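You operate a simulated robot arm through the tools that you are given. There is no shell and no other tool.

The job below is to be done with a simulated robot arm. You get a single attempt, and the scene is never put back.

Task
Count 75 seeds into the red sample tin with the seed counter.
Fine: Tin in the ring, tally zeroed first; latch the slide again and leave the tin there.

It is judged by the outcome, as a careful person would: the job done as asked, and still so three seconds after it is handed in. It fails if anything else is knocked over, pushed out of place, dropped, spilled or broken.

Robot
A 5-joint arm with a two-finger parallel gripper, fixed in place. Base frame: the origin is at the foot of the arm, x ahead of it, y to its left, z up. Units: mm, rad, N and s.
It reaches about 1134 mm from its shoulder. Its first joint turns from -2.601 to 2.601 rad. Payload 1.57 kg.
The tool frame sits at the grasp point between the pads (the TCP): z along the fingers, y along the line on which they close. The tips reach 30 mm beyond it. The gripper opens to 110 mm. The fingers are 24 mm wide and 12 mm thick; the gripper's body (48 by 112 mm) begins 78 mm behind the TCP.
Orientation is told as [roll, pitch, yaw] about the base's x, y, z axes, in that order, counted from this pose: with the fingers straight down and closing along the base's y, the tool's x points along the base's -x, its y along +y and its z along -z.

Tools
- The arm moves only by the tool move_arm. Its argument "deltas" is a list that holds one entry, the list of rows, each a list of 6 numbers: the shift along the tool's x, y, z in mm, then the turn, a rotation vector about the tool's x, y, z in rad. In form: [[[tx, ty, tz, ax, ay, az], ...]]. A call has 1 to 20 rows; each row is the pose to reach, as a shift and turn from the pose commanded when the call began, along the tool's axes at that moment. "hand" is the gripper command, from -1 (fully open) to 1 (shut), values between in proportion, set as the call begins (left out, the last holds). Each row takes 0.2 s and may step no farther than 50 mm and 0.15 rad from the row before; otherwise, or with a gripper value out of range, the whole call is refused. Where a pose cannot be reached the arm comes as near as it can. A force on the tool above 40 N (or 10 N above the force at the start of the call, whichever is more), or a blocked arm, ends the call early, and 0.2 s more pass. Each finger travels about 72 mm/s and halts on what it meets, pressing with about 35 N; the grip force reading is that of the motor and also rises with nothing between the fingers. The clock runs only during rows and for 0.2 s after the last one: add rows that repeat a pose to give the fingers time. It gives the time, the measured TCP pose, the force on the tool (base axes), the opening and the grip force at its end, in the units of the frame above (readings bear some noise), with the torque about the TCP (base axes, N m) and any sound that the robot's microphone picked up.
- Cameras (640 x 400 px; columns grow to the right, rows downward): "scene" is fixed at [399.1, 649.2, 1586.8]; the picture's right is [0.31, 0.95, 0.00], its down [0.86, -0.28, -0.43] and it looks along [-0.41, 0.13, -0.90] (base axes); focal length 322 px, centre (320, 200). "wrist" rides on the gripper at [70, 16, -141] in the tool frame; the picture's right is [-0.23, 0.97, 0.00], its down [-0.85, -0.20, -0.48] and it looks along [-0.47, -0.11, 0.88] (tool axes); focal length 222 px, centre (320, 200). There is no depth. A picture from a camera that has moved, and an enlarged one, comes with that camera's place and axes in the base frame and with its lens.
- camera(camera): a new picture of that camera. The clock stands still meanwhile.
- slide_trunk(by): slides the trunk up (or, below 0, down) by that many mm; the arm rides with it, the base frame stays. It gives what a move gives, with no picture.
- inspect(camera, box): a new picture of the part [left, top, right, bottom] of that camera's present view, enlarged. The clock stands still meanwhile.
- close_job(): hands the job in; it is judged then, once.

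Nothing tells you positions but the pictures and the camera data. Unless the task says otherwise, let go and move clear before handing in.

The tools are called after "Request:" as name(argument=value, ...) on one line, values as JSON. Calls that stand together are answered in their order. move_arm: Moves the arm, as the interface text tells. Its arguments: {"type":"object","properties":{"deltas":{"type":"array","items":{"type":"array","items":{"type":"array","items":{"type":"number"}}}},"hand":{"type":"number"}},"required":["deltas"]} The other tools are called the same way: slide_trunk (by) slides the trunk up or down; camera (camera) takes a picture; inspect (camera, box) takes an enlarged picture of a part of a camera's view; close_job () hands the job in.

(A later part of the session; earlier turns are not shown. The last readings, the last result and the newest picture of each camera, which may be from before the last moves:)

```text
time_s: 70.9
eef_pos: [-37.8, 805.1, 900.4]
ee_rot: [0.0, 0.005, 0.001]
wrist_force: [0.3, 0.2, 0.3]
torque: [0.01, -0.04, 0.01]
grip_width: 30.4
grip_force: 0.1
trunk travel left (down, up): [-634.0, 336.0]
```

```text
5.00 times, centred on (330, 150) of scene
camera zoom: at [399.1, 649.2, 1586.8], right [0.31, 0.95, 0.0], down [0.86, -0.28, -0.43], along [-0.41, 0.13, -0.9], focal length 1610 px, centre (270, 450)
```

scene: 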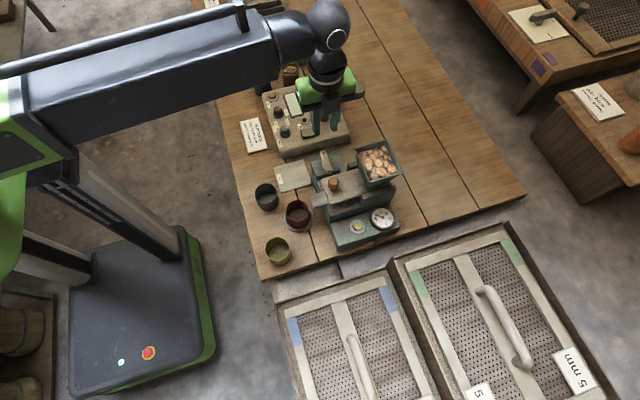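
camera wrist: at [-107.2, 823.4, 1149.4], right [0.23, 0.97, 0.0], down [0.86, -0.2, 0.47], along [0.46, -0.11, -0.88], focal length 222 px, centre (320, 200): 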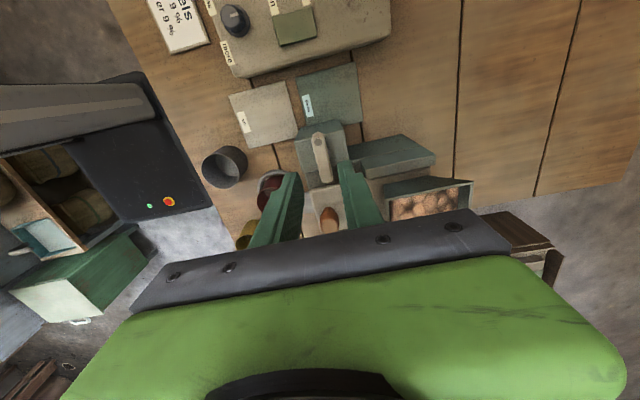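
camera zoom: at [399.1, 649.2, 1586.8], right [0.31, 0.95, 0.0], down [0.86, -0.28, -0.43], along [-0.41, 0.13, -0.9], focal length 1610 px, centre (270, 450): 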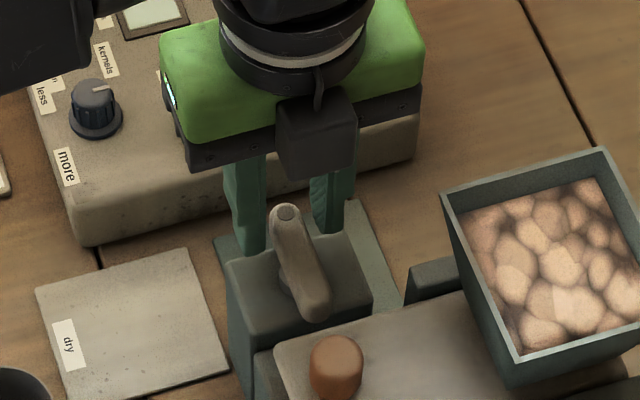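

The fork is around the lever. I'll nudge gently in +y first to see whether the lever turns that way.

Request:
move_arm(deltas=[[[0, 3, 0, 0, 0, 0], [0, 5, 0, 0, 0, 0], [0, 7, 0, 0, 0, 0], [0, 8, 0, 0, 0, 0], [0, 9, 0, 0, 0, 0]]])

Request:
inspect(camera="wrist", box=[240, 80, 400, 240])

```text
time_s: 72.1
eef_pos: [-36.2, 813.6, 900.8]
ee_rot: [-0.003, 0.004, -0.002]
wrist_force: [-0.9, -3.5, -0.1]
torque: [-0.08, 0.05, -0.04]
grip_width: 33.2
grip_force: 1.6
trunk travel left (down, up): [-634.0, 336.0]
```

```text
2.50 times, centred on (320, 160) of wrist
camera zoom: at [-106.7, 830.3, 1043.6], right [0.23, 0.97, 0.0], down [0.86, -0.2, 0.47], along [0.46, -0.11, -0.88], focal length 555 px, centre (320, 300)
```

zoom: 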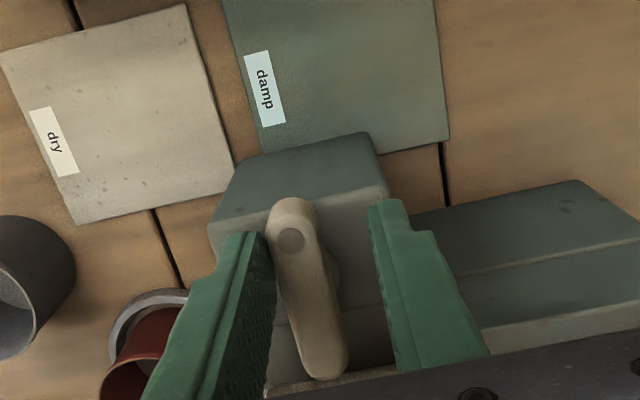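

The lever did not move with about 3.5 N in +y. Now the same gentle nudge in -y.

Request:
move_arm(deltas=[[[0, -5, 0, 0, 0, 0], [0, -9, 0, 0, 0, 0], [0, -13, 0, 0, 0, 0], [0, -16, 0, 0, 0, 0], [0, -18, 0, 0, 0, 0]]])

Request:
inspect(camera="wrist", box=[240, 80, 400, 240])

```text
time_s: 73.3
eef_pos: [-36.8, 795.6, 900.2]
ee_rot: [0.0, 0.005, -0.001]
wrist_force: [-0.9, 6.2, 1.8]
torque: [0.18, -0.04, 0.09]
grip_width: 35.1
grip_force: 2.5
trunk travel left (down, up): [-634.0, 336.0]
```

```text
2.50 times, centred on (320, 160) of wrist
camera zoom: at [-107.0, 813.0, 1043.3], right [0.23, 0.97, 0.0], down [0.86, -0.2, 0.47], along [0.46, -0.11, -0.88], focal length 555 px, centre (320, 300)
```

zoom: 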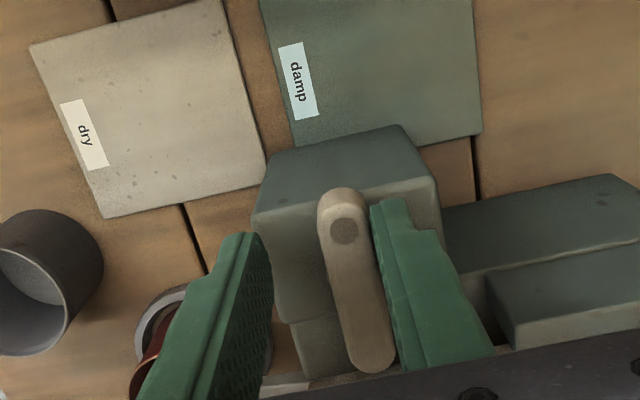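

Neither nudge at the outer end moved it, so the pivot may be the pin at that end. I'll re-centre and slide the fork along to the free end nearer the slide.

Request:
move_arm(deltas=[[[0, 8.8, 0, 0, 0, 0], [-12, 8.8, 0, 0, 0, 0], [-24, 8.8, 0, 0, 0, 0], [-36, 8.8, 0, 0, 0, 0], [-36, 8.8, 0, 0, 0, 0]]])

Request:
camera(camera="wrist")

Request:
inspect(camera="scene", box=[290, 110, 370, 190])

```text
time_s: 74.5
eef_pos: [-1.2, 803.9, 900.4]
ee_rot: [0.0, 0.005, 0.0]
wrist_force: [-0.1, 0.3, 0.4]
torque: [0.02, 0.0, 0.0]
grip_width: 30.5
grip_force: 0.0
trunk travel left (down, up): [-634.0, 336.0]
```

```text
taken
camera wrist: at [-70.9, 821.7, 1043.4], right [0.23, 0.97, 0.0], down [0.86, -0.2, 0.47], along [0.46, -0.11, -0.88], focal length 222 px, centre (320, 200)
```

wrist: 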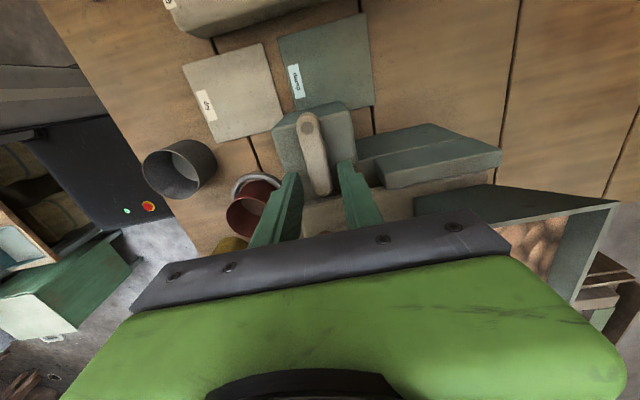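

```text
5.00 times, centred on (330, 150) of scene
camera zoom: at [399.1, 649.2, 1586.8], right [0.31, 0.95, 0.0], down [0.86, -0.28, -0.43], along [-0.41, 0.13, -0.9], focal length 1610 px, centre (270, 450)
```

zoom: 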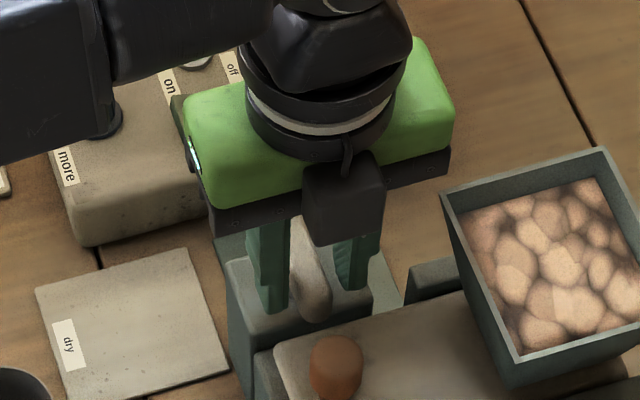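

Now nudging the free end, first toward -y.

Request:
move_arm(deltas=[[[0, -4, 0, 0, 0, 0], [0, -7, 0, 0, 0, 0], [0, -9, 0, 0, 0, 0], [0, -11, 0, 0, 0, 0], [0, -12, 0, 0, 0, 0]]])

Request:
inspect(camera="wrist", box=[240, 80, 400, 240])

```text
time_s: 75.7
eef_pos: [-1.4, 794.3, 900.4]
ee_rot: [0.001, 0.004, 0.001]
wrist_force: [0.5, 10.4, 4.2]
torque: [0.35, 0.09, -0.14]
grip_width: 39.9
grip_force: 5.6
trunk travel left (down, up): [-634.0, 336.0]
```

```text
2.50 times, centred on (320, 160) of wrist
camera zoom: at [-71.2, 810.5, 1043.1], right [0.23, 0.97, 0.0], down [0.86, -0.2, 0.47], along [0.46, -0.11, -0.88], focal length 555 px, centre (320, 300)
```

zoom: 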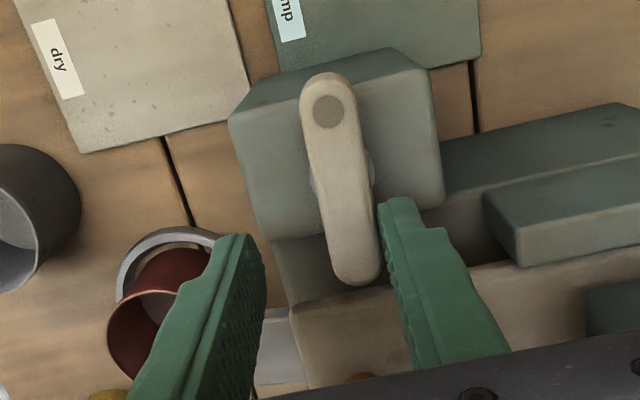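

Still no movement at 10 N, and the post sits exactly under the lever's middle, so it looks like a turn-handle. I'll grip it over the post and try a gentle twist.

Request:
move_arm(deltas=[[[0, 10.9, 0, 0, 0, 0], [6, 10.9, 0, 0, 0, 0], [12, 10.9, 0, 0, 0, 0], [18.8, 10.9, 0, 0, 0, 0], [18.8, 10.9, 0, 0, 0, 0]]])

Request:
slide_trunk(by=3)

Request:
move_arm(deltas=[[[0, 0, 0, 0, 0, 0], [0, 0, 0, 0, 0, 0], [0, 0, 0, 0, 0, 0]]], hand=0.9)

Request:
inspect(camera="wrist", box=[240, 80, 400, 240])

```text
time_s: 76.9
eef_pos: [-20.5, 803.1, 901.4]
ee_rot: [-0.001, 0.005, 0.0]
wrist_force: [-0.3, -0.5, 0.5]
torque: [0.02, 0.01, 0.02]
grip_width: 30.4
grip_force: 0.0
trunk travel left (down, up): [-634.0, 336.0]
```

```text
time_s: 77.4
eef_pos: [-20.3, 803.6, 903.8]
ee_rot: [0.0, 0.005, 0.0]
wrist_force: [-0.3, 0.7, 0.0]
torque: [-0.02, -0.02, 0.01]
grip_width: 30.2
grip_force: 0.1
trunk travel left (down, up): [-637.0, 333.0]
```

```text
time_s: 78.2
eef_pos: [-20.0, 805.7, 903.8]
ee_rot: [0.002, 0.006, -0.001]
wrist_force: [-1.1, 23.5, 13.6]
torque: [0.57, 0.04, 0.08]
grip_width: 16.7
grip_force: 32.0
trunk travel left (down, up): [-637.0, 333.0]
```

```text
2.50 times, centred on (320, 160) of wrist
camera zoom: at [-90.0, 821.7, 1046.1], right [0.23, 0.97, 0.0], down [0.86, -0.2, 0.47], along [0.46, -0.11, -0.88], focal length 555 px, centre (320, 300)
```

zoom: 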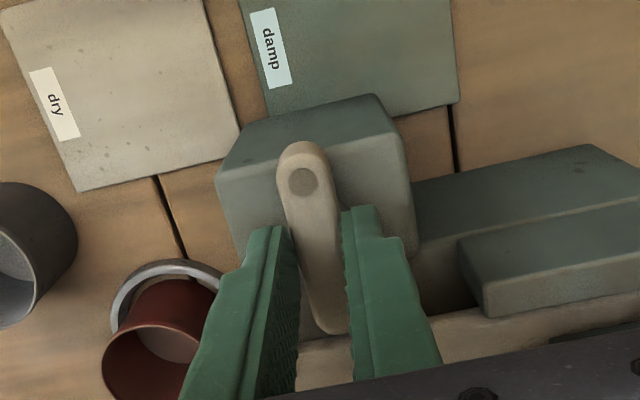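

The grip is on but slightly off centre, with a 23 N side load. I'll relieve it by shifting 2 mm in +y before twisting.

Request:
move_arm(deltas=[[[0, 1, 0, 0, 0, 0], [0, 2, 0, 0, 0, 0], [0, 2, 0, 0, 0, 0]]])

```text
time_s: 79.0
eef_pos: [-21.1, 805.5, 903.8]
ee_rot: [-0.001, 0.006, -0.001]
wrist_force: [-2.4, 12.4, 7.2]
torque: [0.49, -0.04, 0.03]
grip_width: 16.9
grip_force: 31.8
trunk travel left (down, up): [-637.0, 333.0]
```

Request:
move_arm(deltas=[[[0, 1, 0, 0, 0, 0], [0, 2, 0, 0, 0, 0], [0, 2, 0, 0, 0, 0]]])

```text
time_s: 79.8
eef_pos: [-20.4, 805.2, 903.1]
ee_rot: [-0.005, 0.007, -0.001]
wrist_force: [-0.2, -23.3, -21.6]
torque: [-0.45, 0.38, -0.06]
grip_width: 17.0
grip_force: 31.7
trunk travel left (down, up): [-637.0, 333.0]
```

Request:
move_arm(deltas=[[[0, -1.2, 0, 0, 0, 0], [0, -1.2, 0, 0, 0, 0]]])

```text
time_s: 80.4
eef_pos: [-20.3, 805.8, 904.3]
ee_rot: [-0.004, 0.005, 0.0]
wrist_force: [-2.1, -21.9, -24.6]
torque: [-0.45, 0.37, -0.02]
grip_width: 16.9
grip_force: 32.1
trunk travel left (down, up): [-637.0, 333.0]
```

The residual load is friction in the grip. I'll try a small twist of 0.15 rad and watch the vertical torque.

Request:
move_arm(deltas=[[[0, -1.5, 0, 0, 0, 0.05], [0, -1.5, 0, 0, 0, 0.1], [0, -1.5, 0, 0, 0, 0.15], [0, -1.5, 0, 0, 0, 0.15]]])

Request:
inspect(camera="wrist", box=[240, 80, 400, 240])

```text
time_s: 81.4
eef_pos: [-21.8, 805.0, 903.5]
ee_rot: [0.0, 0.006, -0.149]
wrist_force: [0.0, -3.0, -9.7]
torque: [-0.01, 0.32, -0.01]
grip_width: 16.9
grip_force: 32.2
trunk travel left (down, up): [-637.0, 333.0]
```

```text
2.50 times, centred on (320, 160) of wrist
camera zoom: at [-86.8, 832.6, 1046.1], right [0.37, 0.93, 0.0], down [0.82, -0.33, 0.47], along [0.44, -0.18, -0.88], focal length 555 px, centre (320, 300)
```

zoom: 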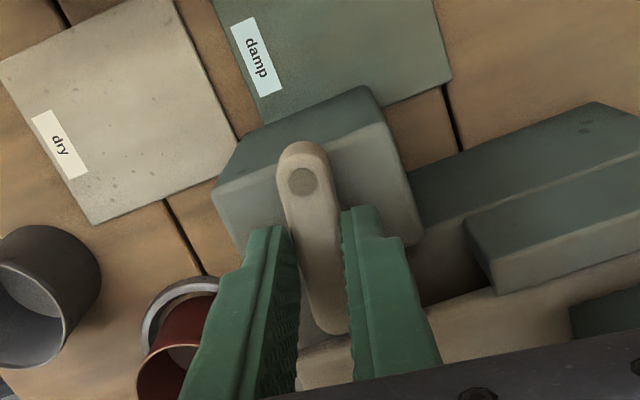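

The lever turns with the gripper. I'll keep turning the same way in modest steps, listening for a click and watching torque.

Request:
move_arm(deltas=[[[0, 0, 0, 0, 0, 0.1], [0, 0, 0, 0, 0, 0.2], [0, 0, 0, 0, 0, 0.3], [0, 0, 0, 0, 0, 0.4], [0, 0, 0, 0, 0, 0.4]]])

Request:
inspect(camera="wrist", box=[240, 80, 400, 240])

```text
time_s: 82.6
eef_pos: [-20.9, 806.0, 903.6]
ee_rot: [-0.003, 0.004, -0.55]
wrist_force: [-0.2, 19.6, 12.1]
torque: [0.35, -0.38, 0.01]
grip_width: 17.2
grip_force: 32.0
trunk travel left (down, up): [-637.0, 333.0]
```

```text
2.50 times, centred on (320, 160) of wrist
camera zoom: at [-70.9, 856.9, 1046.1], right [0.7, 0.71, 0.0], down [0.63, -0.62, 0.47], along [0.34, -0.34, -0.88], focal length 555 px, centre (320, 300)
```

zoom: 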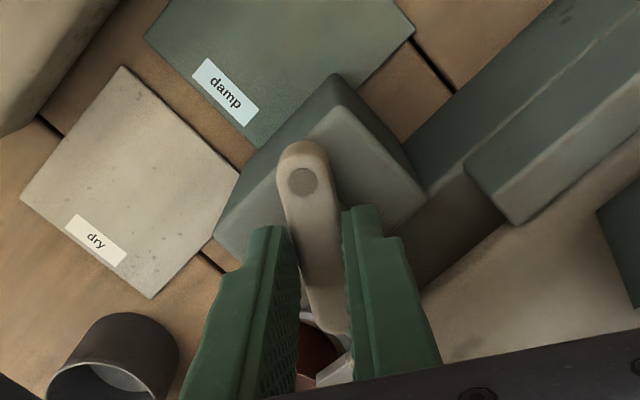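

Request:
move_arm(deltas=[[[0, 0, 0, 0, 0, 0.1], [0, 0, 0, 0, 0, 0.2], [0, 0, 0, 0, 0, 0.3], [0, 0, 0, 0, 0, 0.4], [0, 0, 0, 0, 0, 0.4]]])

Request:
inspect(camera="wrist", box=[240, 80, 400, 240])

```text
time_s: 83.8
eef_pos: [-20.2, 806.1, 903.2]
ee_rot: [-0.003, 0.005, -0.953]
wrist_force: [5.2, 22.6, 12.4]
torque: [1.15, 0.09, 0.0]
grip_width: 16.9
grip_force: 32.0
trunk travel left (down, up): [-637.0, 333.0]
```

```text
2.50 times, centred on (320, 160) of wrist
camera zoom: at [-46.6, 872.7, 1045.9], right [0.93, 0.38, 0.0], down [0.34, -0.81, 0.47], along [0.18, -0.44, -0.88], focal length 555 px, centre (320, 300)
```

zoom: 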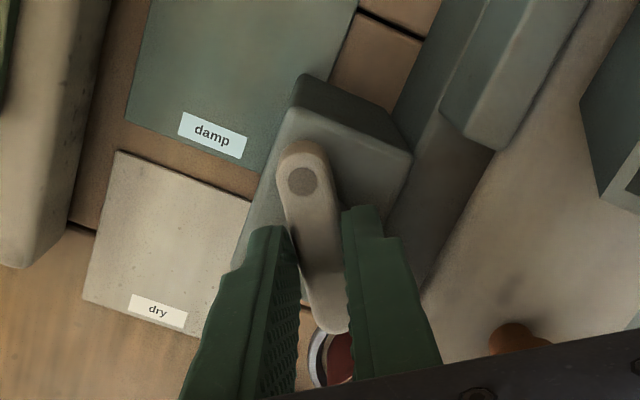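

Request:
move_arm(deltas=[[[0.8, 0.6, 0, 0, 0, 0.1], [0.8, 0.6, 0, 0, 0, 0.2], [0.8, 0.6, 0, 0, 0, 0.3], [0.8, 0.6, 0, 0, 0, 0.4], [0.8, 0.6, 0, 0, 0, 0.48], [0.8, 0.6, 0, 0, 0, 0.48]]])

Request:
inspect(camera="wrist", box=[240, 80, 400, 240])

```text
time_s: 85.2
eef_pos: [-18.4, 807.5, 903.6]
ee_rot: [-0.003, 0.001, -1.352]
wrist_force: [9.3, 18.6, 7.5]
torque: [0.66, -0.33, 0.0]
grip_width: 16.9
grip_force: 32.1
out of reach, approached as far as the arm can: row 5, 6
trunk travel left (down, up): [-637.0, 333.0]
```

```text
2.50 times, centred on (320, 160) of wrist
camera zoom: at [-18.2, 878.6, 1045.5], right [1.0, -0.01, -0.01], down [-0.01, -0.88, 0.48], along [-0.01, -0.48, -0.88], focal length 555 px, centre (320, 300)
```

zoom: 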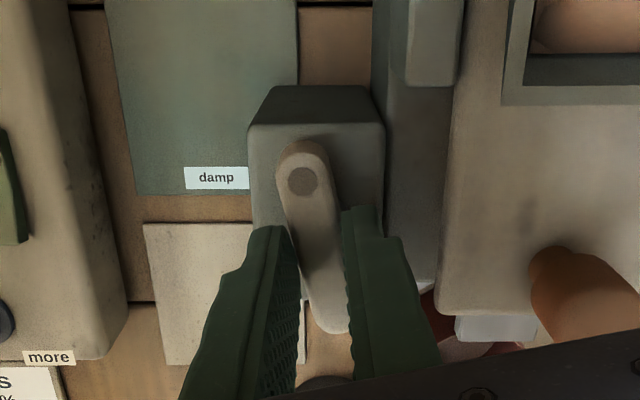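

The lever is now turned about 77°, roughly along the slide. I'll release it, lift clear and look.

Request:
move_arm(deltas=[[[0, 0, 0, 0, 0, 0], [0, 0, 0, 0, 0, 0], [0, 0, 0, 0, 0, 0]]], hand=0.4)

Request:
slide_trunk(by=60)

Request:
move_arm(deltas=[[[0, 0, 0, 0, 0, -0.14], [0, 0, 0, 0, 0, -0.28], [0, 0, 0, 0, 0, -0.42], [0, 0, 0, 0, 0, -0.56], [0, 0, 0, 0, 0, -0.7], [0, 0, 0, 0, 0, -0.84], [0, 0, 0, 0, 0, -0.98], [0, 0, 0, 0, 0, -1.12], [0, 0, 0, 0, 0, -1.26], [0, 0, 0, 0, 0, -1.352], [0, 0, 0, 0, 0, -1.352]]])

Request:
camera(camera="wrist")

Request:
inspect(camera="scene", box=[290, 110, 410, 230])

```text
time_s: 86.0
eef_pos: [-19.2, 804.4, 904.0]
ee_rot: [-0.004, 0.0, -1.35]
wrist_force: [0.1, 0.2, -0.3]
torque: [0.0, -0.02, 0.01]
grip_width: 32.9
grip_force: 0.0
trunk travel left (down, up): [-637.0, 333.0]
```

```text
time_s: 87.0
eef_pos: [-20.0, 805.8, 964.5]
ee_rot: [-0.004, 0.0, -1.349]
wrist_force: [-0.3, 1.1, -0.3]
torque: [-0.02, 0.03, 0.0]
grip_width: 32.9
grip_force: 0.0
trunk travel left (down, up): [-697.0, 273.0]
```

```text
time_s: 89.4
eef_pos: [-18.7, 804.8, 964.9]
ee_rot: [-0.001, 0.006, 0.004]
wrist_force: [-0.3, 0.1, 0.6]
torque: [-0.03, 0.02, -0.01]
grip_width: 33.0
grip_force: 0.1
trunk travel left (down, up): [-697.0, 273.0]
```

```text
taken
camera wrist: at [-89.6, 822.0, 1106.4], right [0.22, 0.97, 0.0], down [0.86, -0.2, 0.47], along [0.46, -0.11, -0.88], focal length 222 px, centre (320, 200)
```

wrist: 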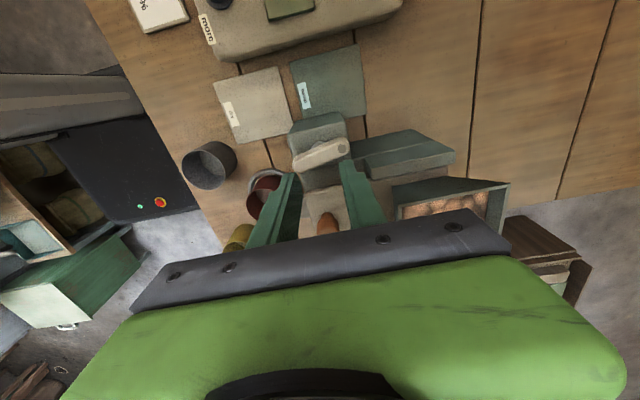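

```text
3.33 times, centred on (350, 170) of scene
camera zoom: at [399.1, 649.2, 1586.8], right [0.31, 0.95, 0.0], down [0.86, -0.28, -0.43], along [-0.41, 0.13, -0.9], focal length 1074 px, centre (220, 300)
```

zoom: 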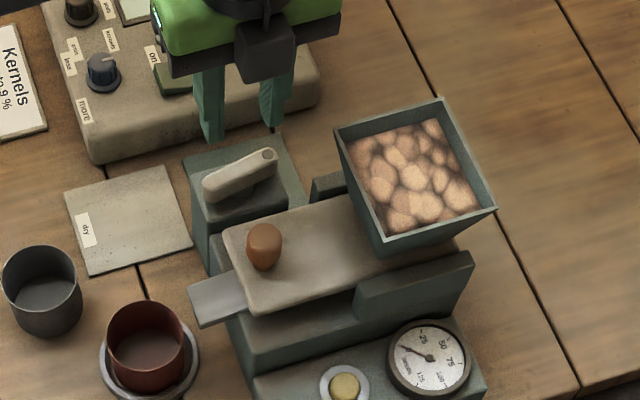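

The lever now points along y. Next I'll move over the knob with the fingers open fore and aft of it.

Request:
move_arm(deltas=[[[-27, -3, 0, 0, 0, 0], [-54, -6, 0, 0, 0, 0], [-79.5, -9.6, 0, 0, 0, 0], [-79.5, -9.6, 0, 0, 0, 0], [-79.5, -9.6, 0, 0, 0, 0]]], hand=0.05)

Request:
camera(camera="wrist")

Request:
inspect(camera="wrist", box=[240, 80, 400, 240])

Request:
inspect(camera="scene", box=[290, 130, 410, 230])

```text
time_s: 90.6
eef_pos: [59.3, 796.8, 963.7]
ee_rot: [0.0, 0.004, 0.003]
wrist_force: [0.2, 0.6, 0.0]
torque: [0.0, 0.02, 0.0]
grip_width: 52.2
grip_force: 0.0
trunk travel left (down, up): [-697.0, 273.0]
```

```text
taken
camera wrist: at [-10.7, 812.7, 1106.4], right [0.23, 0.97, 0.0], down [0.86, -0.2, 0.47], along [0.46, -0.11, -0.88], focal length 222 px, centre (320, 200)
```

wrist: 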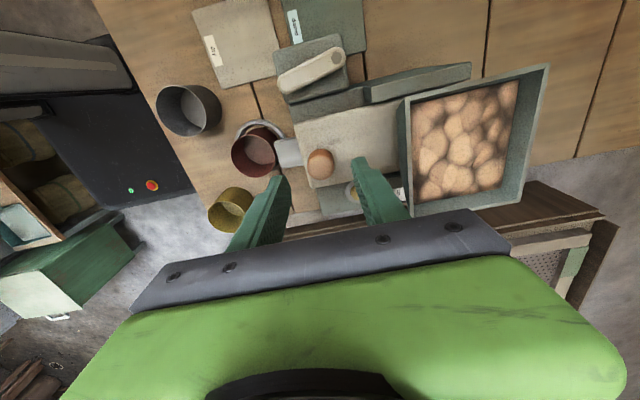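

```text
2.50 times, centred on (320, 160) of wrist
camera zoom: at [-10.7, 812.7, 1106.4], right [0.23, 0.97, 0.0], down [0.86, -0.2, 0.47], along [0.46, -0.11, -0.88], focal length 555 px, centre (320, 300)
```

zoom: 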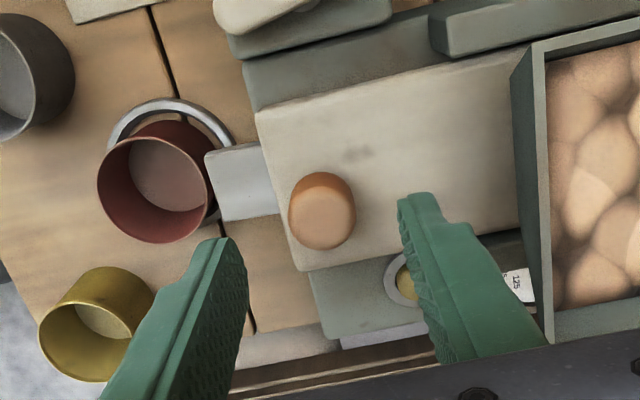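

```text
4.00 times, centred on (350, 180) of scene
camera zoom: at [399.1, 649.2, 1586.8], right [0.31, 0.95, 0.0], down [0.86, -0.28, -0.43], along [-0.41, 0.13, -0.9], focal length 1288 px, centre (200, 280)
```

zoom: 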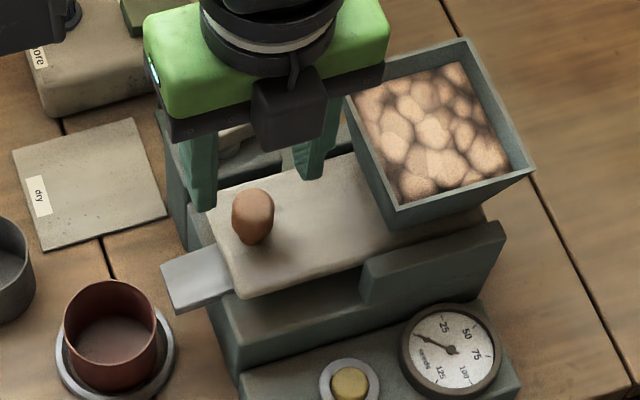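

Well aligned with the knob. I'll lower until the tips are around the knob, just above the plate.

Request:
slide_trunk(by=-48)

Request:
inspect(camera="wrist", box=[240, 100, 400, 240])

Request:
inspect(camera="scene", box=[300, 150, 380, 210])

```text
time_s: 91.5
eef_pos: [58.2, 795.9, 916.4]
ee_rot: [-0.002, 0.006, 0.002]
wrist_force: [-0.6, -1.0, 0.4]
torque: [0.02, -0.01, 0.04]
grip_width: 52.3
grip_force: 0.1
trunk travel left (down, up): [-649.0, 321.0]
```

```text
2.86 times, centred on (320, 170) of wrist
camera zoom: at [-10.7, 812.6, 1058.5], right [0.23, 0.97, 0.0], down [0.86, -0.2, 0.47], along [0.46, -0.11, -0.88], focal length 635 px, centre (320, 286)
```

zoom: 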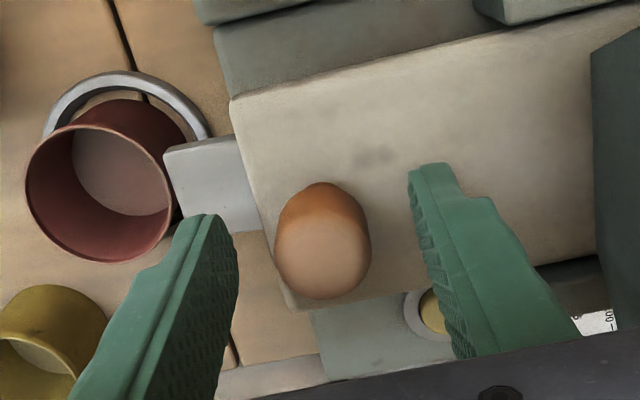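

```text
6.67 times, centred on (340, 180) of scene
camera zoom: at [399.1, 649.2, 1586.8], right [0.31, 0.95, 0.0], down [0.86, -0.28, -0.43], along [-0.41, 0.13, -0.9], focal length 2147 px, centre (187, 333)
```

zoom: 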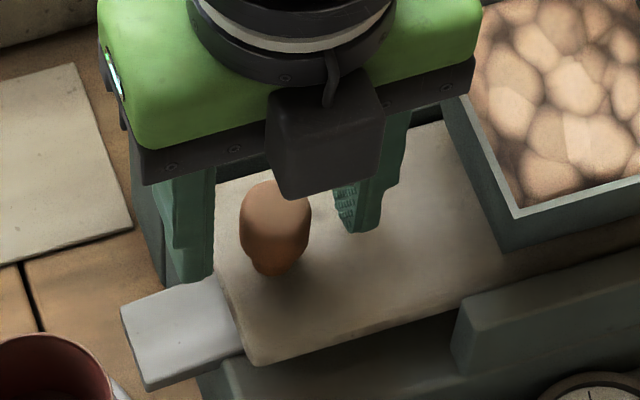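

The knob is centred between the fingers. I'll go 5 mm lower, close on it and check forces.

Request:
slide_trunk(by=-5)

Request:
move_arm(deltas=[[[0, 0, 0, 0, 0, 0], [0, 0, 0, 0, 0, 0], [0, 0, 0, 0, 0, 0]]], hand=0.6)

Request:
inspect(camera="wrist", box=[240, 100, 400, 240])

```text
time_s: 92.1
eef_pos: [59.3, 795.0, 911.1]
ee_rot: [0.0, 0.006, 0.001]
wrist_force: [0.0, -0.4, -0.6]
torque: [0.01, 0.02, 0.03]
grip_width: 52.2
grip_force: 0.1
trunk travel left (down, up): [-644.0, 326.0]
```

```text
time_s: 92.9
eef_pos: [57.8, 796.0, 910.6]
ee_rot: [0.002, 0.005, 0.003]
wrist_force: [-0.5, -1.1, -0.5]
torque: [0.07, 0.03, 0.0]
grip_width: 24.4
grip_force: 36.7
trunk travel left (down, up): [-644.0, 326.0]
```

```text
2.86 times, centred on (320, 170) of wrist
camera zoom: at [-10.8, 812.7, 1053.4], right [0.23, 0.97, 0.0], down [0.86, -0.2, 0.47], along [0.46, -0.11, -0.88], focal length 635 px, centre (320, 286)
```

zoom: 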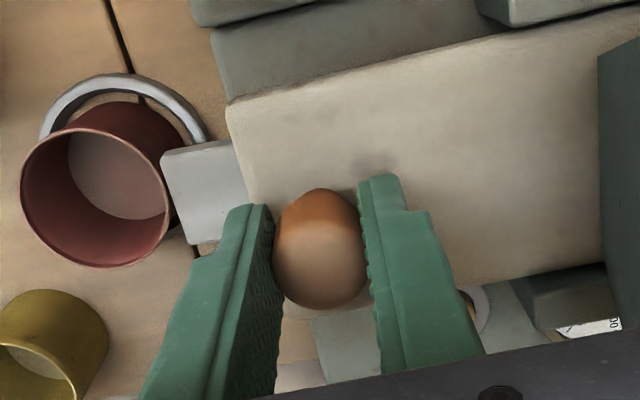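

The knob is held at 24.4 mm. I'll pull the slide gently toward -y by a few millimetres as a test.

Request:
move_arm(deltas=[[[0, -2, 0, 0, 0, 0], [0, -4, 0, 0, 0, 0], [0, -6, 0, 0, 0, 0], [0, -8, 0, 0, 0, 0]]])

Request:
inspect(camera="wrist", box=[240, 100, 400, 240])

```text
time_s: 93.9
eef_pos: [59.5, 787.7, 911.8]
ee_rot: [0.0, 0.004, 0.002]
wrist_force: [0.2, 1.8, 0.0]
torque: [0.18, -0.11, -0.06]
grip_width: 24.4
grip_force: 35.9
trunk travel left (down, up): [-644.0, 326.0]
```

```text
2.86 times, centred on (320, 170) of wrist
camera zoom: at [-10.8, 804.7, 1053.4], right [0.23, 0.97, 0.0], down [0.86, -0.2, 0.47], along [0.46, -0.11, -0.88], focal length 635 px, centre (320, 286)
```

zoom: 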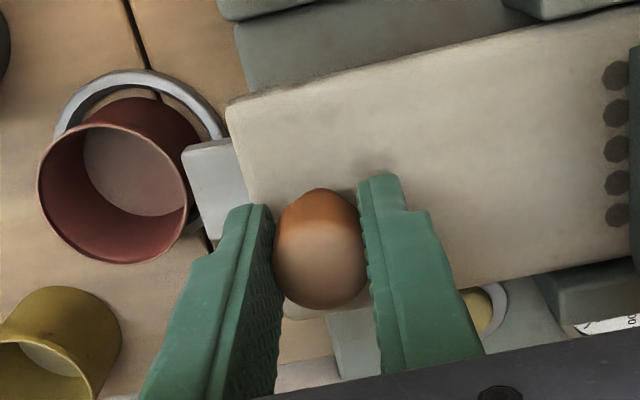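

The slide is free, and a row of seed holes has come out from under the hopper. I'll keep pulling smoothly.

Request:
move_arm(deltas=[[[0, -4, 0, 0, 0, 0], [0, -8, 0, 0, 0, 0], [0, -12, 0, 0, 0, 0], [0, -16, 0, 0, 0, 0], [0, -20, 0, 0, 0, 0], [0, -24, 0, 0, 0, 0], [0, -28, 0, 0, 0, 0]]])

Request:
camera(camera="wrist")

Request:
inspect(camera="scene", box=[290, 150, 420, 240])

```text
time_s: 95.5
eef_pos: [59.0, 759.4, 910.9]
ee_rot: [0.0, 0.007, 0.001]
wrist_force: [0.1, 0.4, -0.3]
torque: [0.23, 0.07, 0.0]
grip_width: 24.3
grip_force: 35.8
trunk travel left (down, up): [-644.0, 326.0]
```

```text
taken
camera wrist: at [-10.8, 777.0, 1053.4], right [0.23, 0.97, 0.0], down [0.86, -0.2, 0.47], along [0.46, -0.11, -0.88], focal length 222 px, centre (320, 200)
```

wrist: 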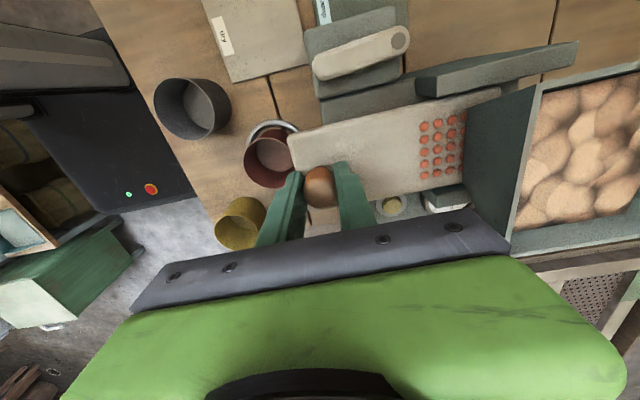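

```text
4.44 times, centred on (355, 195) of scene
camera zoom: at [399.1, 649.2, 1586.8], right [0.31, 0.95, 0.0], down [0.86, -0.28, -0.43], along [-0.41, 0.13, -0.9], focal length 1432 px, centre (164, 222)
```

zoom: 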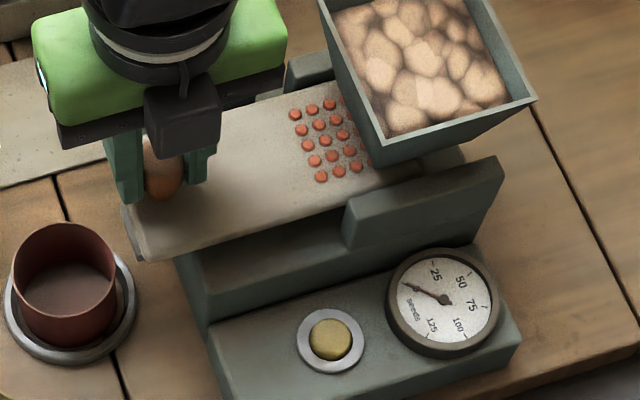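

Holes filled with seeds are showing. I'll continue toward the end of the stroke.

Request:
move_arm(deltas=[[[0, -4, 0, 0, 0, 0], [0, -8, 0, 0, 0, 0], [0, -12, 0, 0, 0, 0], [0, -16, 0, 0, 0, 0], [0, -20, 0, 0, 0, 0]]])

Request:
inspect(camera="wrist", box=[220, 80, 480, 240])

Request:
inspect(camera="scene", box=[290, 150, 420, 240])

```text
time_s: 96.7
eef_pos: [58.6, 740.8, 911.0]
ee_rot: [0.0, 0.004, 0.0]
wrist_force: [-0.4, 0.5, 0.0]
torque: [0.21, -0.08, -0.01]
grip_width: 24.6
grip_force: 36.0
trunk travel left (down, up): [-644.0, 326.0]
```

```text
2.46 times, centred on (350, 160) of wrist
camera zoom: at [-10.8, 757.2, 1053.4], right [0.23, 0.97, 0.0], down [0.86, -0.2, 0.47], along [0.46, -0.11, -0.88], focal length 547 px, centre (246, 298)
```

zoom: 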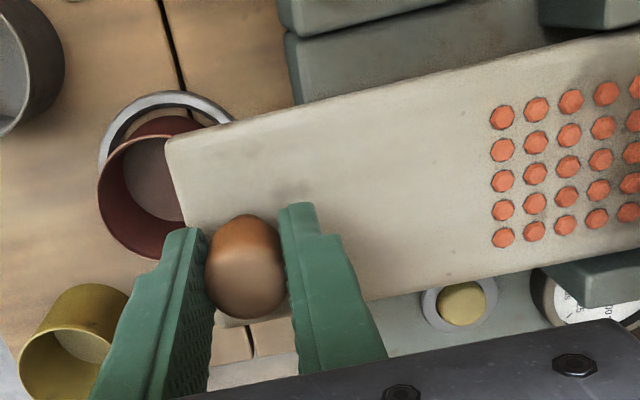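

```text
4.44 times, centred on (355, 195) of scene
camera zoom: at [399.1, 649.2, 1586.8], right [0.31, 0.95, 0.0], down [0.86, -0.28, -0.43], along [-0.41, 0.13, -0.9], focal length 1432 px, centre (164, 222)
```

zoom: 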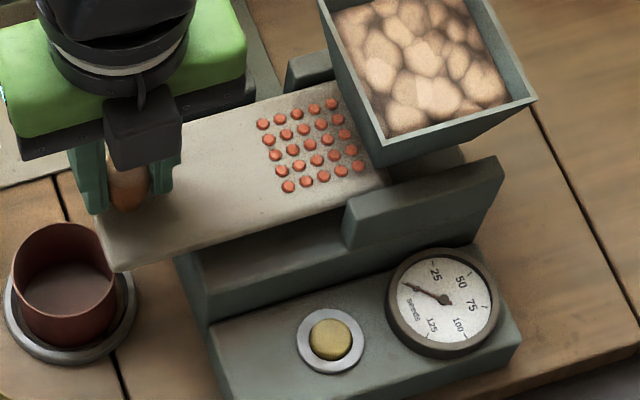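

All 25 holes of one charge are out. Continuing to the end of the stroke.

Request:
move_arm(deltas=[[[0, -4, 0, 0, 0, 0], [0, -8, 0, 0, 0, 0], [0, -12, 0, 0, 0, 0], [0, -16, 0, 0, 0, 0], [0, -20, 0, 0, 0, 0]]])

Request:
inspect(camera="scene", box=[290, 150, 420, 240])

```text
time_s: 97.7
eef_pos: [58.8, 730.2, 909.8]
ee_rot: [0.01, 0.005, 0.002]
wrist_force: [0.5, 10.4, 10.0]
torque: [-0.75, 0.12, 0.01]
grip_width: 24.4
grip_force: 36.2
trunk travel left (down, up): [-644.0, 326.0]
stopped in row 5: the force on the tool passed its limit at 48 N (the readings are from after the stop); the commanded pose is now the measured one
```

```text
4.44 times, centred on (355, 195) of scene
camera zoom: at [399.1, 649.2, 1586.8], right [0.31, 0.95, 0.0], down [0.86, -0.28, -0.43], along [-0.41, 0.13, -0.9], focal length 1432 px, centre (164, 222)
```

zoom: 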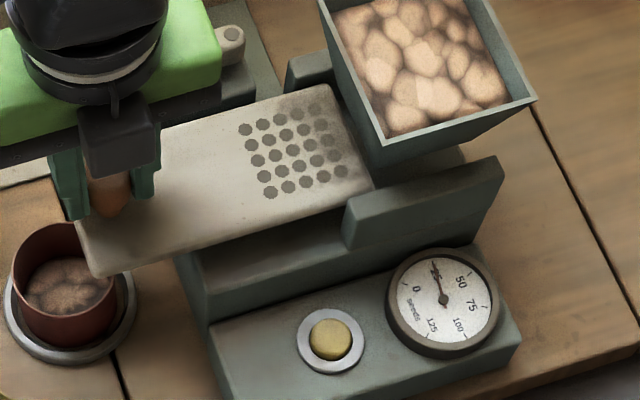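

One stroke dropped 25 seeds into the tin and the dial reads 25. The end stop is at about y=730. Now I'll push the slide back home.

Request:
move_arm(deltas=[[[0, 5, 0, 0, 0, 0], [0, 10, 0, 0, 0, 0], [0, 15, 0, 0, 0, 0], [0, 20, 0, 0, 0, 0], [0, 25, 0, 0, 0, 0], [0, 30, 0, 0, 0, 0], [0, 35, 0, 0, 0, 0], [0, 40, 0, 0, 0, 0], [0, 45, 0, 0, 0, 0], [0, 50, 0, 0, 0, 0], [0, 55, 0, 0, 0, 0], [0, 59, 0, 0, 0, 0], [0, 62, 0, 0, 0, 0], [0, 64, 0, 0, 0, 0]]])

Request:
move_arm(deltas=[[[0, 0.7, 0, 0, 0, 0], [0, 1.4, 0, 0, 0, 0]]])

Request:
inspect(camera="scene", box=[290, 150, 420, 240])

```text
time_s: 100.7
eef_pos: [59.6, 792.1, 911.1]
ee_rot: [0.009, 0.005, 0.002]
wrist_force: [-2.1, -1.2, -2.2]
torque: [-0.84, 0.12, -0.05]
grip_width: 24.2
grip_force: 36.3
trunk travel left (down, up): [-644.0, 326.0]
```

```text
time_s: 101.3
eef_pos: [60.0, 794.1, 910.9]
ee_rot: [0.009, 0.004, 0.002]
wrist_force: [1.7, -0.1, -2.3]
torque: [-0.85, -0.07, 0.01]
grip_width: 24.8
grip_force: 36.7
trunk travel left (down, up): [-644.0, 326.0]
```

```text
4.44 times, centred on (355, 195) of scene
camera zoom: at [399.1, 649.2, 1586.8], right [0.31, 0.95, 0.0], down [0.86, -0.28, -0.43], along [-0.41, 0.13, -0.9], focal length 1432 px, centre (164, 222)
```

zoom: 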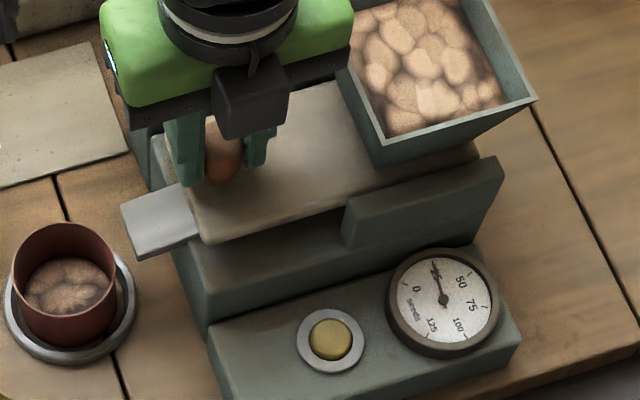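

Almost home. I'll nudge the last bit until the slide touches its home stop.

Request:
move_arm(deltas=[[[0, 0.7, 0, 0, 0, 0], [0, 1.4, 0, 0, 0, 0], [0, 1.4, 0, 0, 0, 0]]])

Request:
move_arm(deltas=[[[0, 0.7, 0, 0, 0, 0], [0, 1.4, 0, 0, 0, 0], [0, 1.4, 0, 0, 0, 0]]])

```text
time_s: 102.1
eef_pos: [58.0, 796.0, 911.2]
ee_rot: [0.009, 0.004, 0.003]
wrist_force: [3.5, 0.1, -1.5]
torque: [-0.81, -0.44, 0.04]
grip_width: 24.3
grip_force: 36.3
trunk travel left (down, up): [-644.0, 326.0]
```

```text
time_s: 102.9
eef_pos: [59.3, 795.4, 910.5]
ee_rot: [0.009, 0.006, 0.001]
wrist_force: [1.6, -5.6, -5.6]
torque: [-0.79, -0.41, 0.01]
grip_width: 24.4
grip_force: 36.3
trunk travel left (down, up): [-644.0, 326.0]
```

The slide has met the home stop (force rising at y≈796). Second stroke: pulling out again, slowing near the end.

Request:
move_arm(deltas=[[[0, -5, 0, 0, 0, 0], [0, -10, 0, 0, 0, 0], [0, -15, 0, 0, 0, 0], [0, -20, 0, 0, 0, 0], [0, -25, 0, 0, 0, 0], [0, -30, 0, 0, 0, 0], [0, -35, 0, 0, 0, 0], [0, -40, 0, 0, 0, 0], [0, -45, 0, 0, 0, 0], [0, -50, 0, 0, 0, 0], [0, -55, 0, 0, 0, 0], [0, -59, 0, 0, 0, 0], [0, -62, 0, 0, 0, 0], [0, -64, 0, 0, 0, 0], [0, -65, 0, 0, 0, 0]]])

Request:
inspect(camera="scene", box=[290, 150, 420, 240])

```text
time_s: 106.1
eef_pos: [58.2, 732.5, 911.6]
ee_rot: [0.008, 0.006, 0.003]
wrist_force: [2.7, -0.3, -0.7]
torque: [-0.7, -0.46, 0.03]
grip_width: 24.6
grip_force: 35.9
trunk travel left (down, up): [-644.0, 326.0]
```

```text
4.44 times, centred on (355, 195) of scene
camera zoom: at [399.1, 649.2, 1586.8], right [0.31, 0.95, 0.0], down [0.86, -0.28, -0.43], along [-0.41, 0.13, -0.9], focal length 1432 px, centre (164, 222)
```

zoom: 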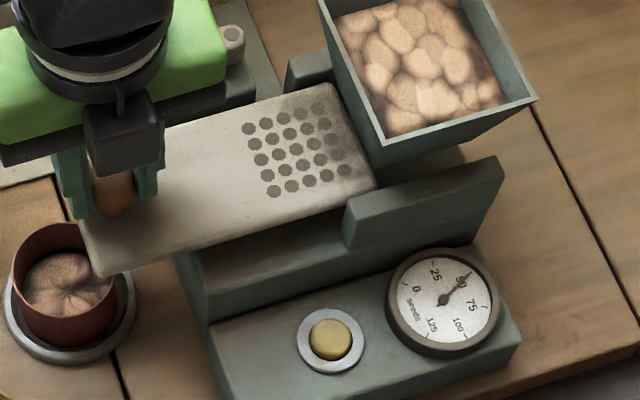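

The dial reads 50. Pushing back home for the third charge.

Request:
move_arm(deltas=[[[0, 5, 0, 0, 0, 0], [0, 10, 0, 0, 0, 0], [0, 15, 0, 0, 0, 0], [0, 20, 0, 0, 0, 0], [0, 25, 0, 0, 0, 0], [0, 30, 0, 0, 0, 0], [0, 35, 0, 0, 0, 0], [0, 40, 0, 0, 0, 0], [0, 45, 0, 0, 0, 0], [0, 50, 0, 0, 0, 0], [0, 55, 0, 0, 0, 0], [0, 59, 0, 0, 0, 0], [0, 62, 0, 0, 0, 0], [0, 64, 0, 0, 0, 0], [0, 65, 0, 0, 0, 0]]])

Request:
inspect(camera="scene", box=[290, 150, 420, 240])

```text
time_s: 109.3
eef_pos: [58.0, 796.3, 911.2]
ee_rot: [0.009, 0.005, 0.002]
wrist_force: [1.6, -6.5, -5.4]
torque: [-0.69, 0.09, -0.05]
grip_width: 24.1
grip_force: 36.6
trunk travel left (down, up): [-644.0, 326.0]
```

```text
4.44 times, centred on (355, 195) of scene
camera zoom: at [399.1, 649.2, 1586.8], right [0.31, 0.95, 0.0], down [0.86, -0.28, -0.43], along [-0.41, 0.13, -0.9], focal length 1432 px, centre (164, 222)
```

zoom: 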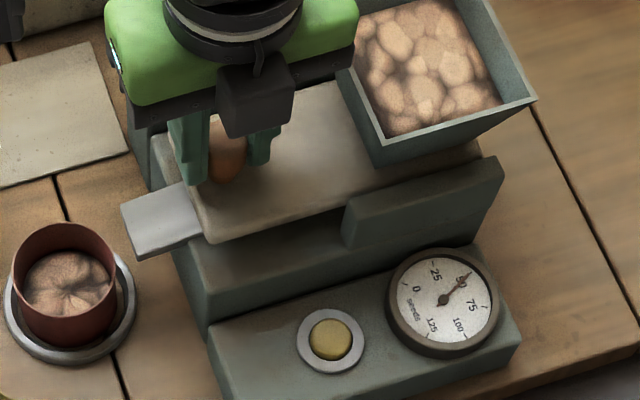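

The slide is home and against its stop. Third stroke now.

Request:
move_arm(deltas=[[[0, -5, 0, 0, 0, 0], [0, -10, 0, 0, 0, 0], [0, -15, 0, 0, 0, 0], [0, -20, 0, 0, 0, 0], [0, -25, 0, 0, 0, 0], [0, -30, 0, 0, 0, 0], [0, -35, 0, 0, 0, 0], [0, -40, 0, 0, 0, 0], [0, -45, 0, 0, 0, 0], [0, -50, 0, 0, 0, 0], [0, -55, 0, 0, 0, 0], [0, -59, 0, 0, 0, 0], [0, -62, 0, 0, 0, 0], [0, -64, 0, 0, 0, 0], [0, -65, 0, 0, 0, 0]]])

Request:
inspect(camera="scene", box=[290, 150, 420, 240])

```text
time_s: 112.5
eef_pos: [58.0, 732.2, 911.2]
ee_rot: [0.008, 0.005, 0.002]
wrist_force: [2.0, 1.0, -0.1]
torque: [-0.65, -0.05, 0.0]
grip_width: 24.5
grip_force: 35.8
trunk travel left (down, up): [-644.0, 326.0]
```

```text
4.44 times, centred on (355, 195) of scene
camera zoom: at [399.1, 649.2, 1586.8], right [0.31, 0.95, 0.0], down [0.86, -0.28, -0.43], along [-0.41, 0.13, -0.9], focal length 1432 px, centre (164, 222)
```

zoom: 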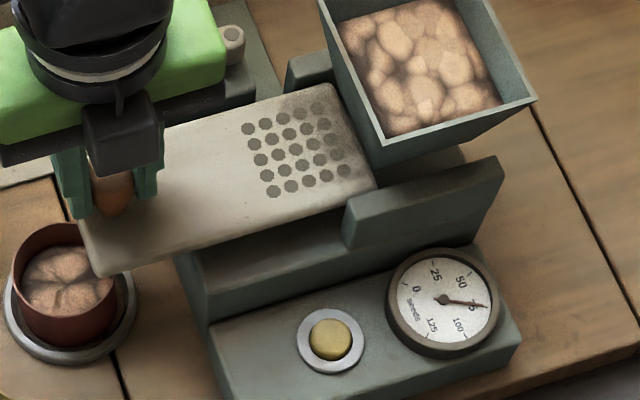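

The dial now reads 75. I'll push the slide home one last time.

Request:
move_arm(deltas=[[[0, 5, 0, 0, 0, 0], [0, 10, 0, 0, 0, 0], [0, 15, 0, 0, 0, 0], [0, 20, 0, 0, 0, 0], [0, 25, 0, 0, 0, 0], [0, 30, 0, 0, 0, 0], [0, 35, 0, 0, 0, 0], [0, 40, 0, 0, 0, 0], [0, 45, 0, 0, 0, 0], [0, 50, 0, 0, 0, 0], [0, 55, 0, 0, 0, 0], [0, 59, 0, 0, 0, 0], [0, 62, 0, 0, 0, 0], [0, 64, 0, 0, 0, 0], [0, 65, 0, 0, 0, 0], [0, 65.5, 0, 0, 0, 0]]])

Request:
inspect(camera="scene", box=[290, 150, 420, 240])

```text
time_s: 115.9
eef_pos: [59.1, 796.2, 910.1]
ee_rot: [0.008, 0.003, 0.002]
wrist_force: [1.2, -11.4, -9.0]
torque: [-0.74, 0.17, -0.08]
grip_width: 24.4
grip_force: 36.8
trunk travel left (down, up): [-644.0, 326.0]
```

```text
4.44 times, centred on (355, 195) of scene
camera zoom: at [399.1, 649.2, 1586.8], right [0.31, 0.95, 0.0], down [0.86, -0.28, -0.43], along [-0.41, 0.13, -0.9], focal length 1432 px, centre (164, 222)
```

zoom: 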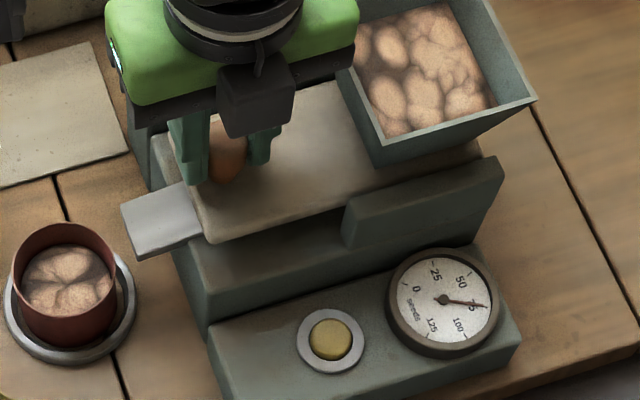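

75 on the dial, with the slide home and against its stop. I'll release the knob, lift and check before relatching.

Request:
move_arm(deltas=[[[0, -0.5, 0, 0, 0, 0], [0, -0.5, 0, 0, 0, 0], [0, -0.5, 0, 0, 0, 0], [0, -0.5, 0, 0, 0, 0]]], hand=0.1)

Request:
slide_trunk(by=55)

Request:
inspect(camera="wrist", box=[240, 20, 480, 200])

```text
time_s: 116.9
eef_pos: [58.4, 797.1, 911.0]
ee_rot: [0.009, 0.006, 0.0]
wrist_force: [0.0, 0.7, 0.6]
torque: [-0.01, -0.02, 0.01]
grip_width: 49.5
grip_force: 0.1
trunk travel left (down, up): [-644.0, 326.0]
```

```text
time_s: 117.8
eef_pos: [59.2, 796.6, 966.0]
ee_rot: [0.009, 0.006, 0.003]
wrist_force: [0.6, 0.0, 0.0]
torque: [0.01, -0.02, 0.01]
grip_width: 49.2
grip_force: 0.0
trunk travel left (down, up): [-699.0, 271.0]
```

```text
2.22 times, centred on (360, 110) of wrist
camera zoom: at [-11.2, 812.2, 1108.5], right [0.23, 0.97, 0.01], down [0.86, -0.2, 0.47], along [0.46, -0.1, -0.88], focal length 494 px, centre (231, 400)
```

zoom: 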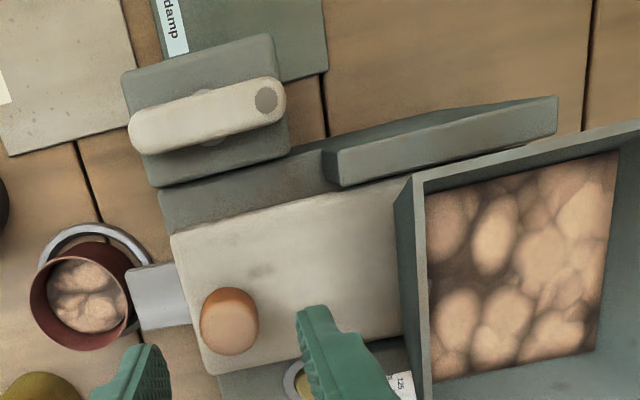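

The slide is fully home and the hopper and tin look fine. Now back to the lever, with the gripper turned to match its present direction.

Request:
move_arm(deltas=[[[26, 3, 0, 0.003, 0, 0.13], [52, 6, 0, 0.006, 0, 0.27], [79, 8.8, 0, 0.009, 0, 0.4], [79, 8.8, 0, 0.009, 0, 0.54], [79, 8.8, 0, 0.009, 0, 0.68], [79, 8.8, 0, 0.009, 0, 0.81], [79, 8.8, 0, 0.009, 0, 0.95], [79, 8.8, 0, 0.009, 0, 1.08], [79, 8.8, 0, 0.009, 0, 1.21], [79, 8.8, 0, 0.009, 0, 1.34], [79, 8.8, 0, 0.009, 0, 1.34], [79, 8.8, 0, 0.009, 0, 1.34]]], hand=0.4)

Request:
camera(camera="wrist")

Request:
inspect(camera="wrist", box=[240, 80, 400, 240])

```text
time_s: 120.4
eef_pos: [-21.5, 804.2, 965.0]
ee_rot: [-0.011, 0.006, -1.338]
wrist_force: [0.1, -1.6, 0.8]
torque: [-0.01, 0.01, -0.01]
grip_width: 33.0
grip_force: 0.0
trunk travel left (down, up): [-699.0, 271.0]
```

```text
taken
camera wrist: at [-19.9, 876.7, 1108.3], right [1.0, 0.0, -0.01], down [0.01, -0.88, 0.48], along [-0.01, -0.48, -0.88], focal length 222 px, centre (320, 200)
```

wrist: 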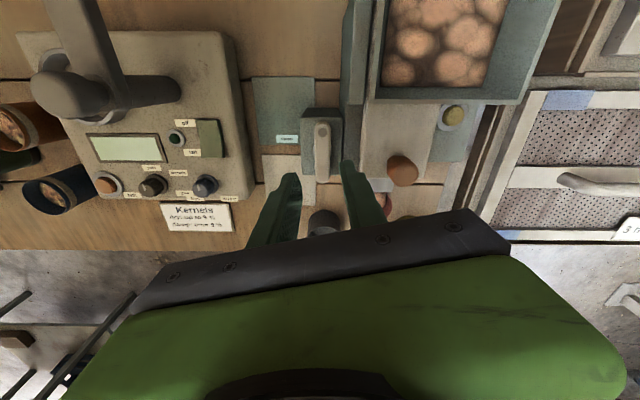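

```text
2.50 times, centred on (320, 160) of wrist
camera zoom: at [-19.9, 876.7, 1108.3], right [1.0, 0.0, -0.01], down [0.01, -0.88, 0.48], along [-0.01, -0.48, -0.88], focal length 555 px, centre (320, 300)
```

zoom: 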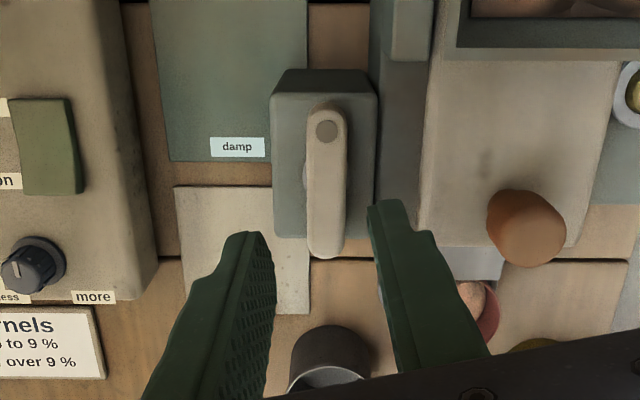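

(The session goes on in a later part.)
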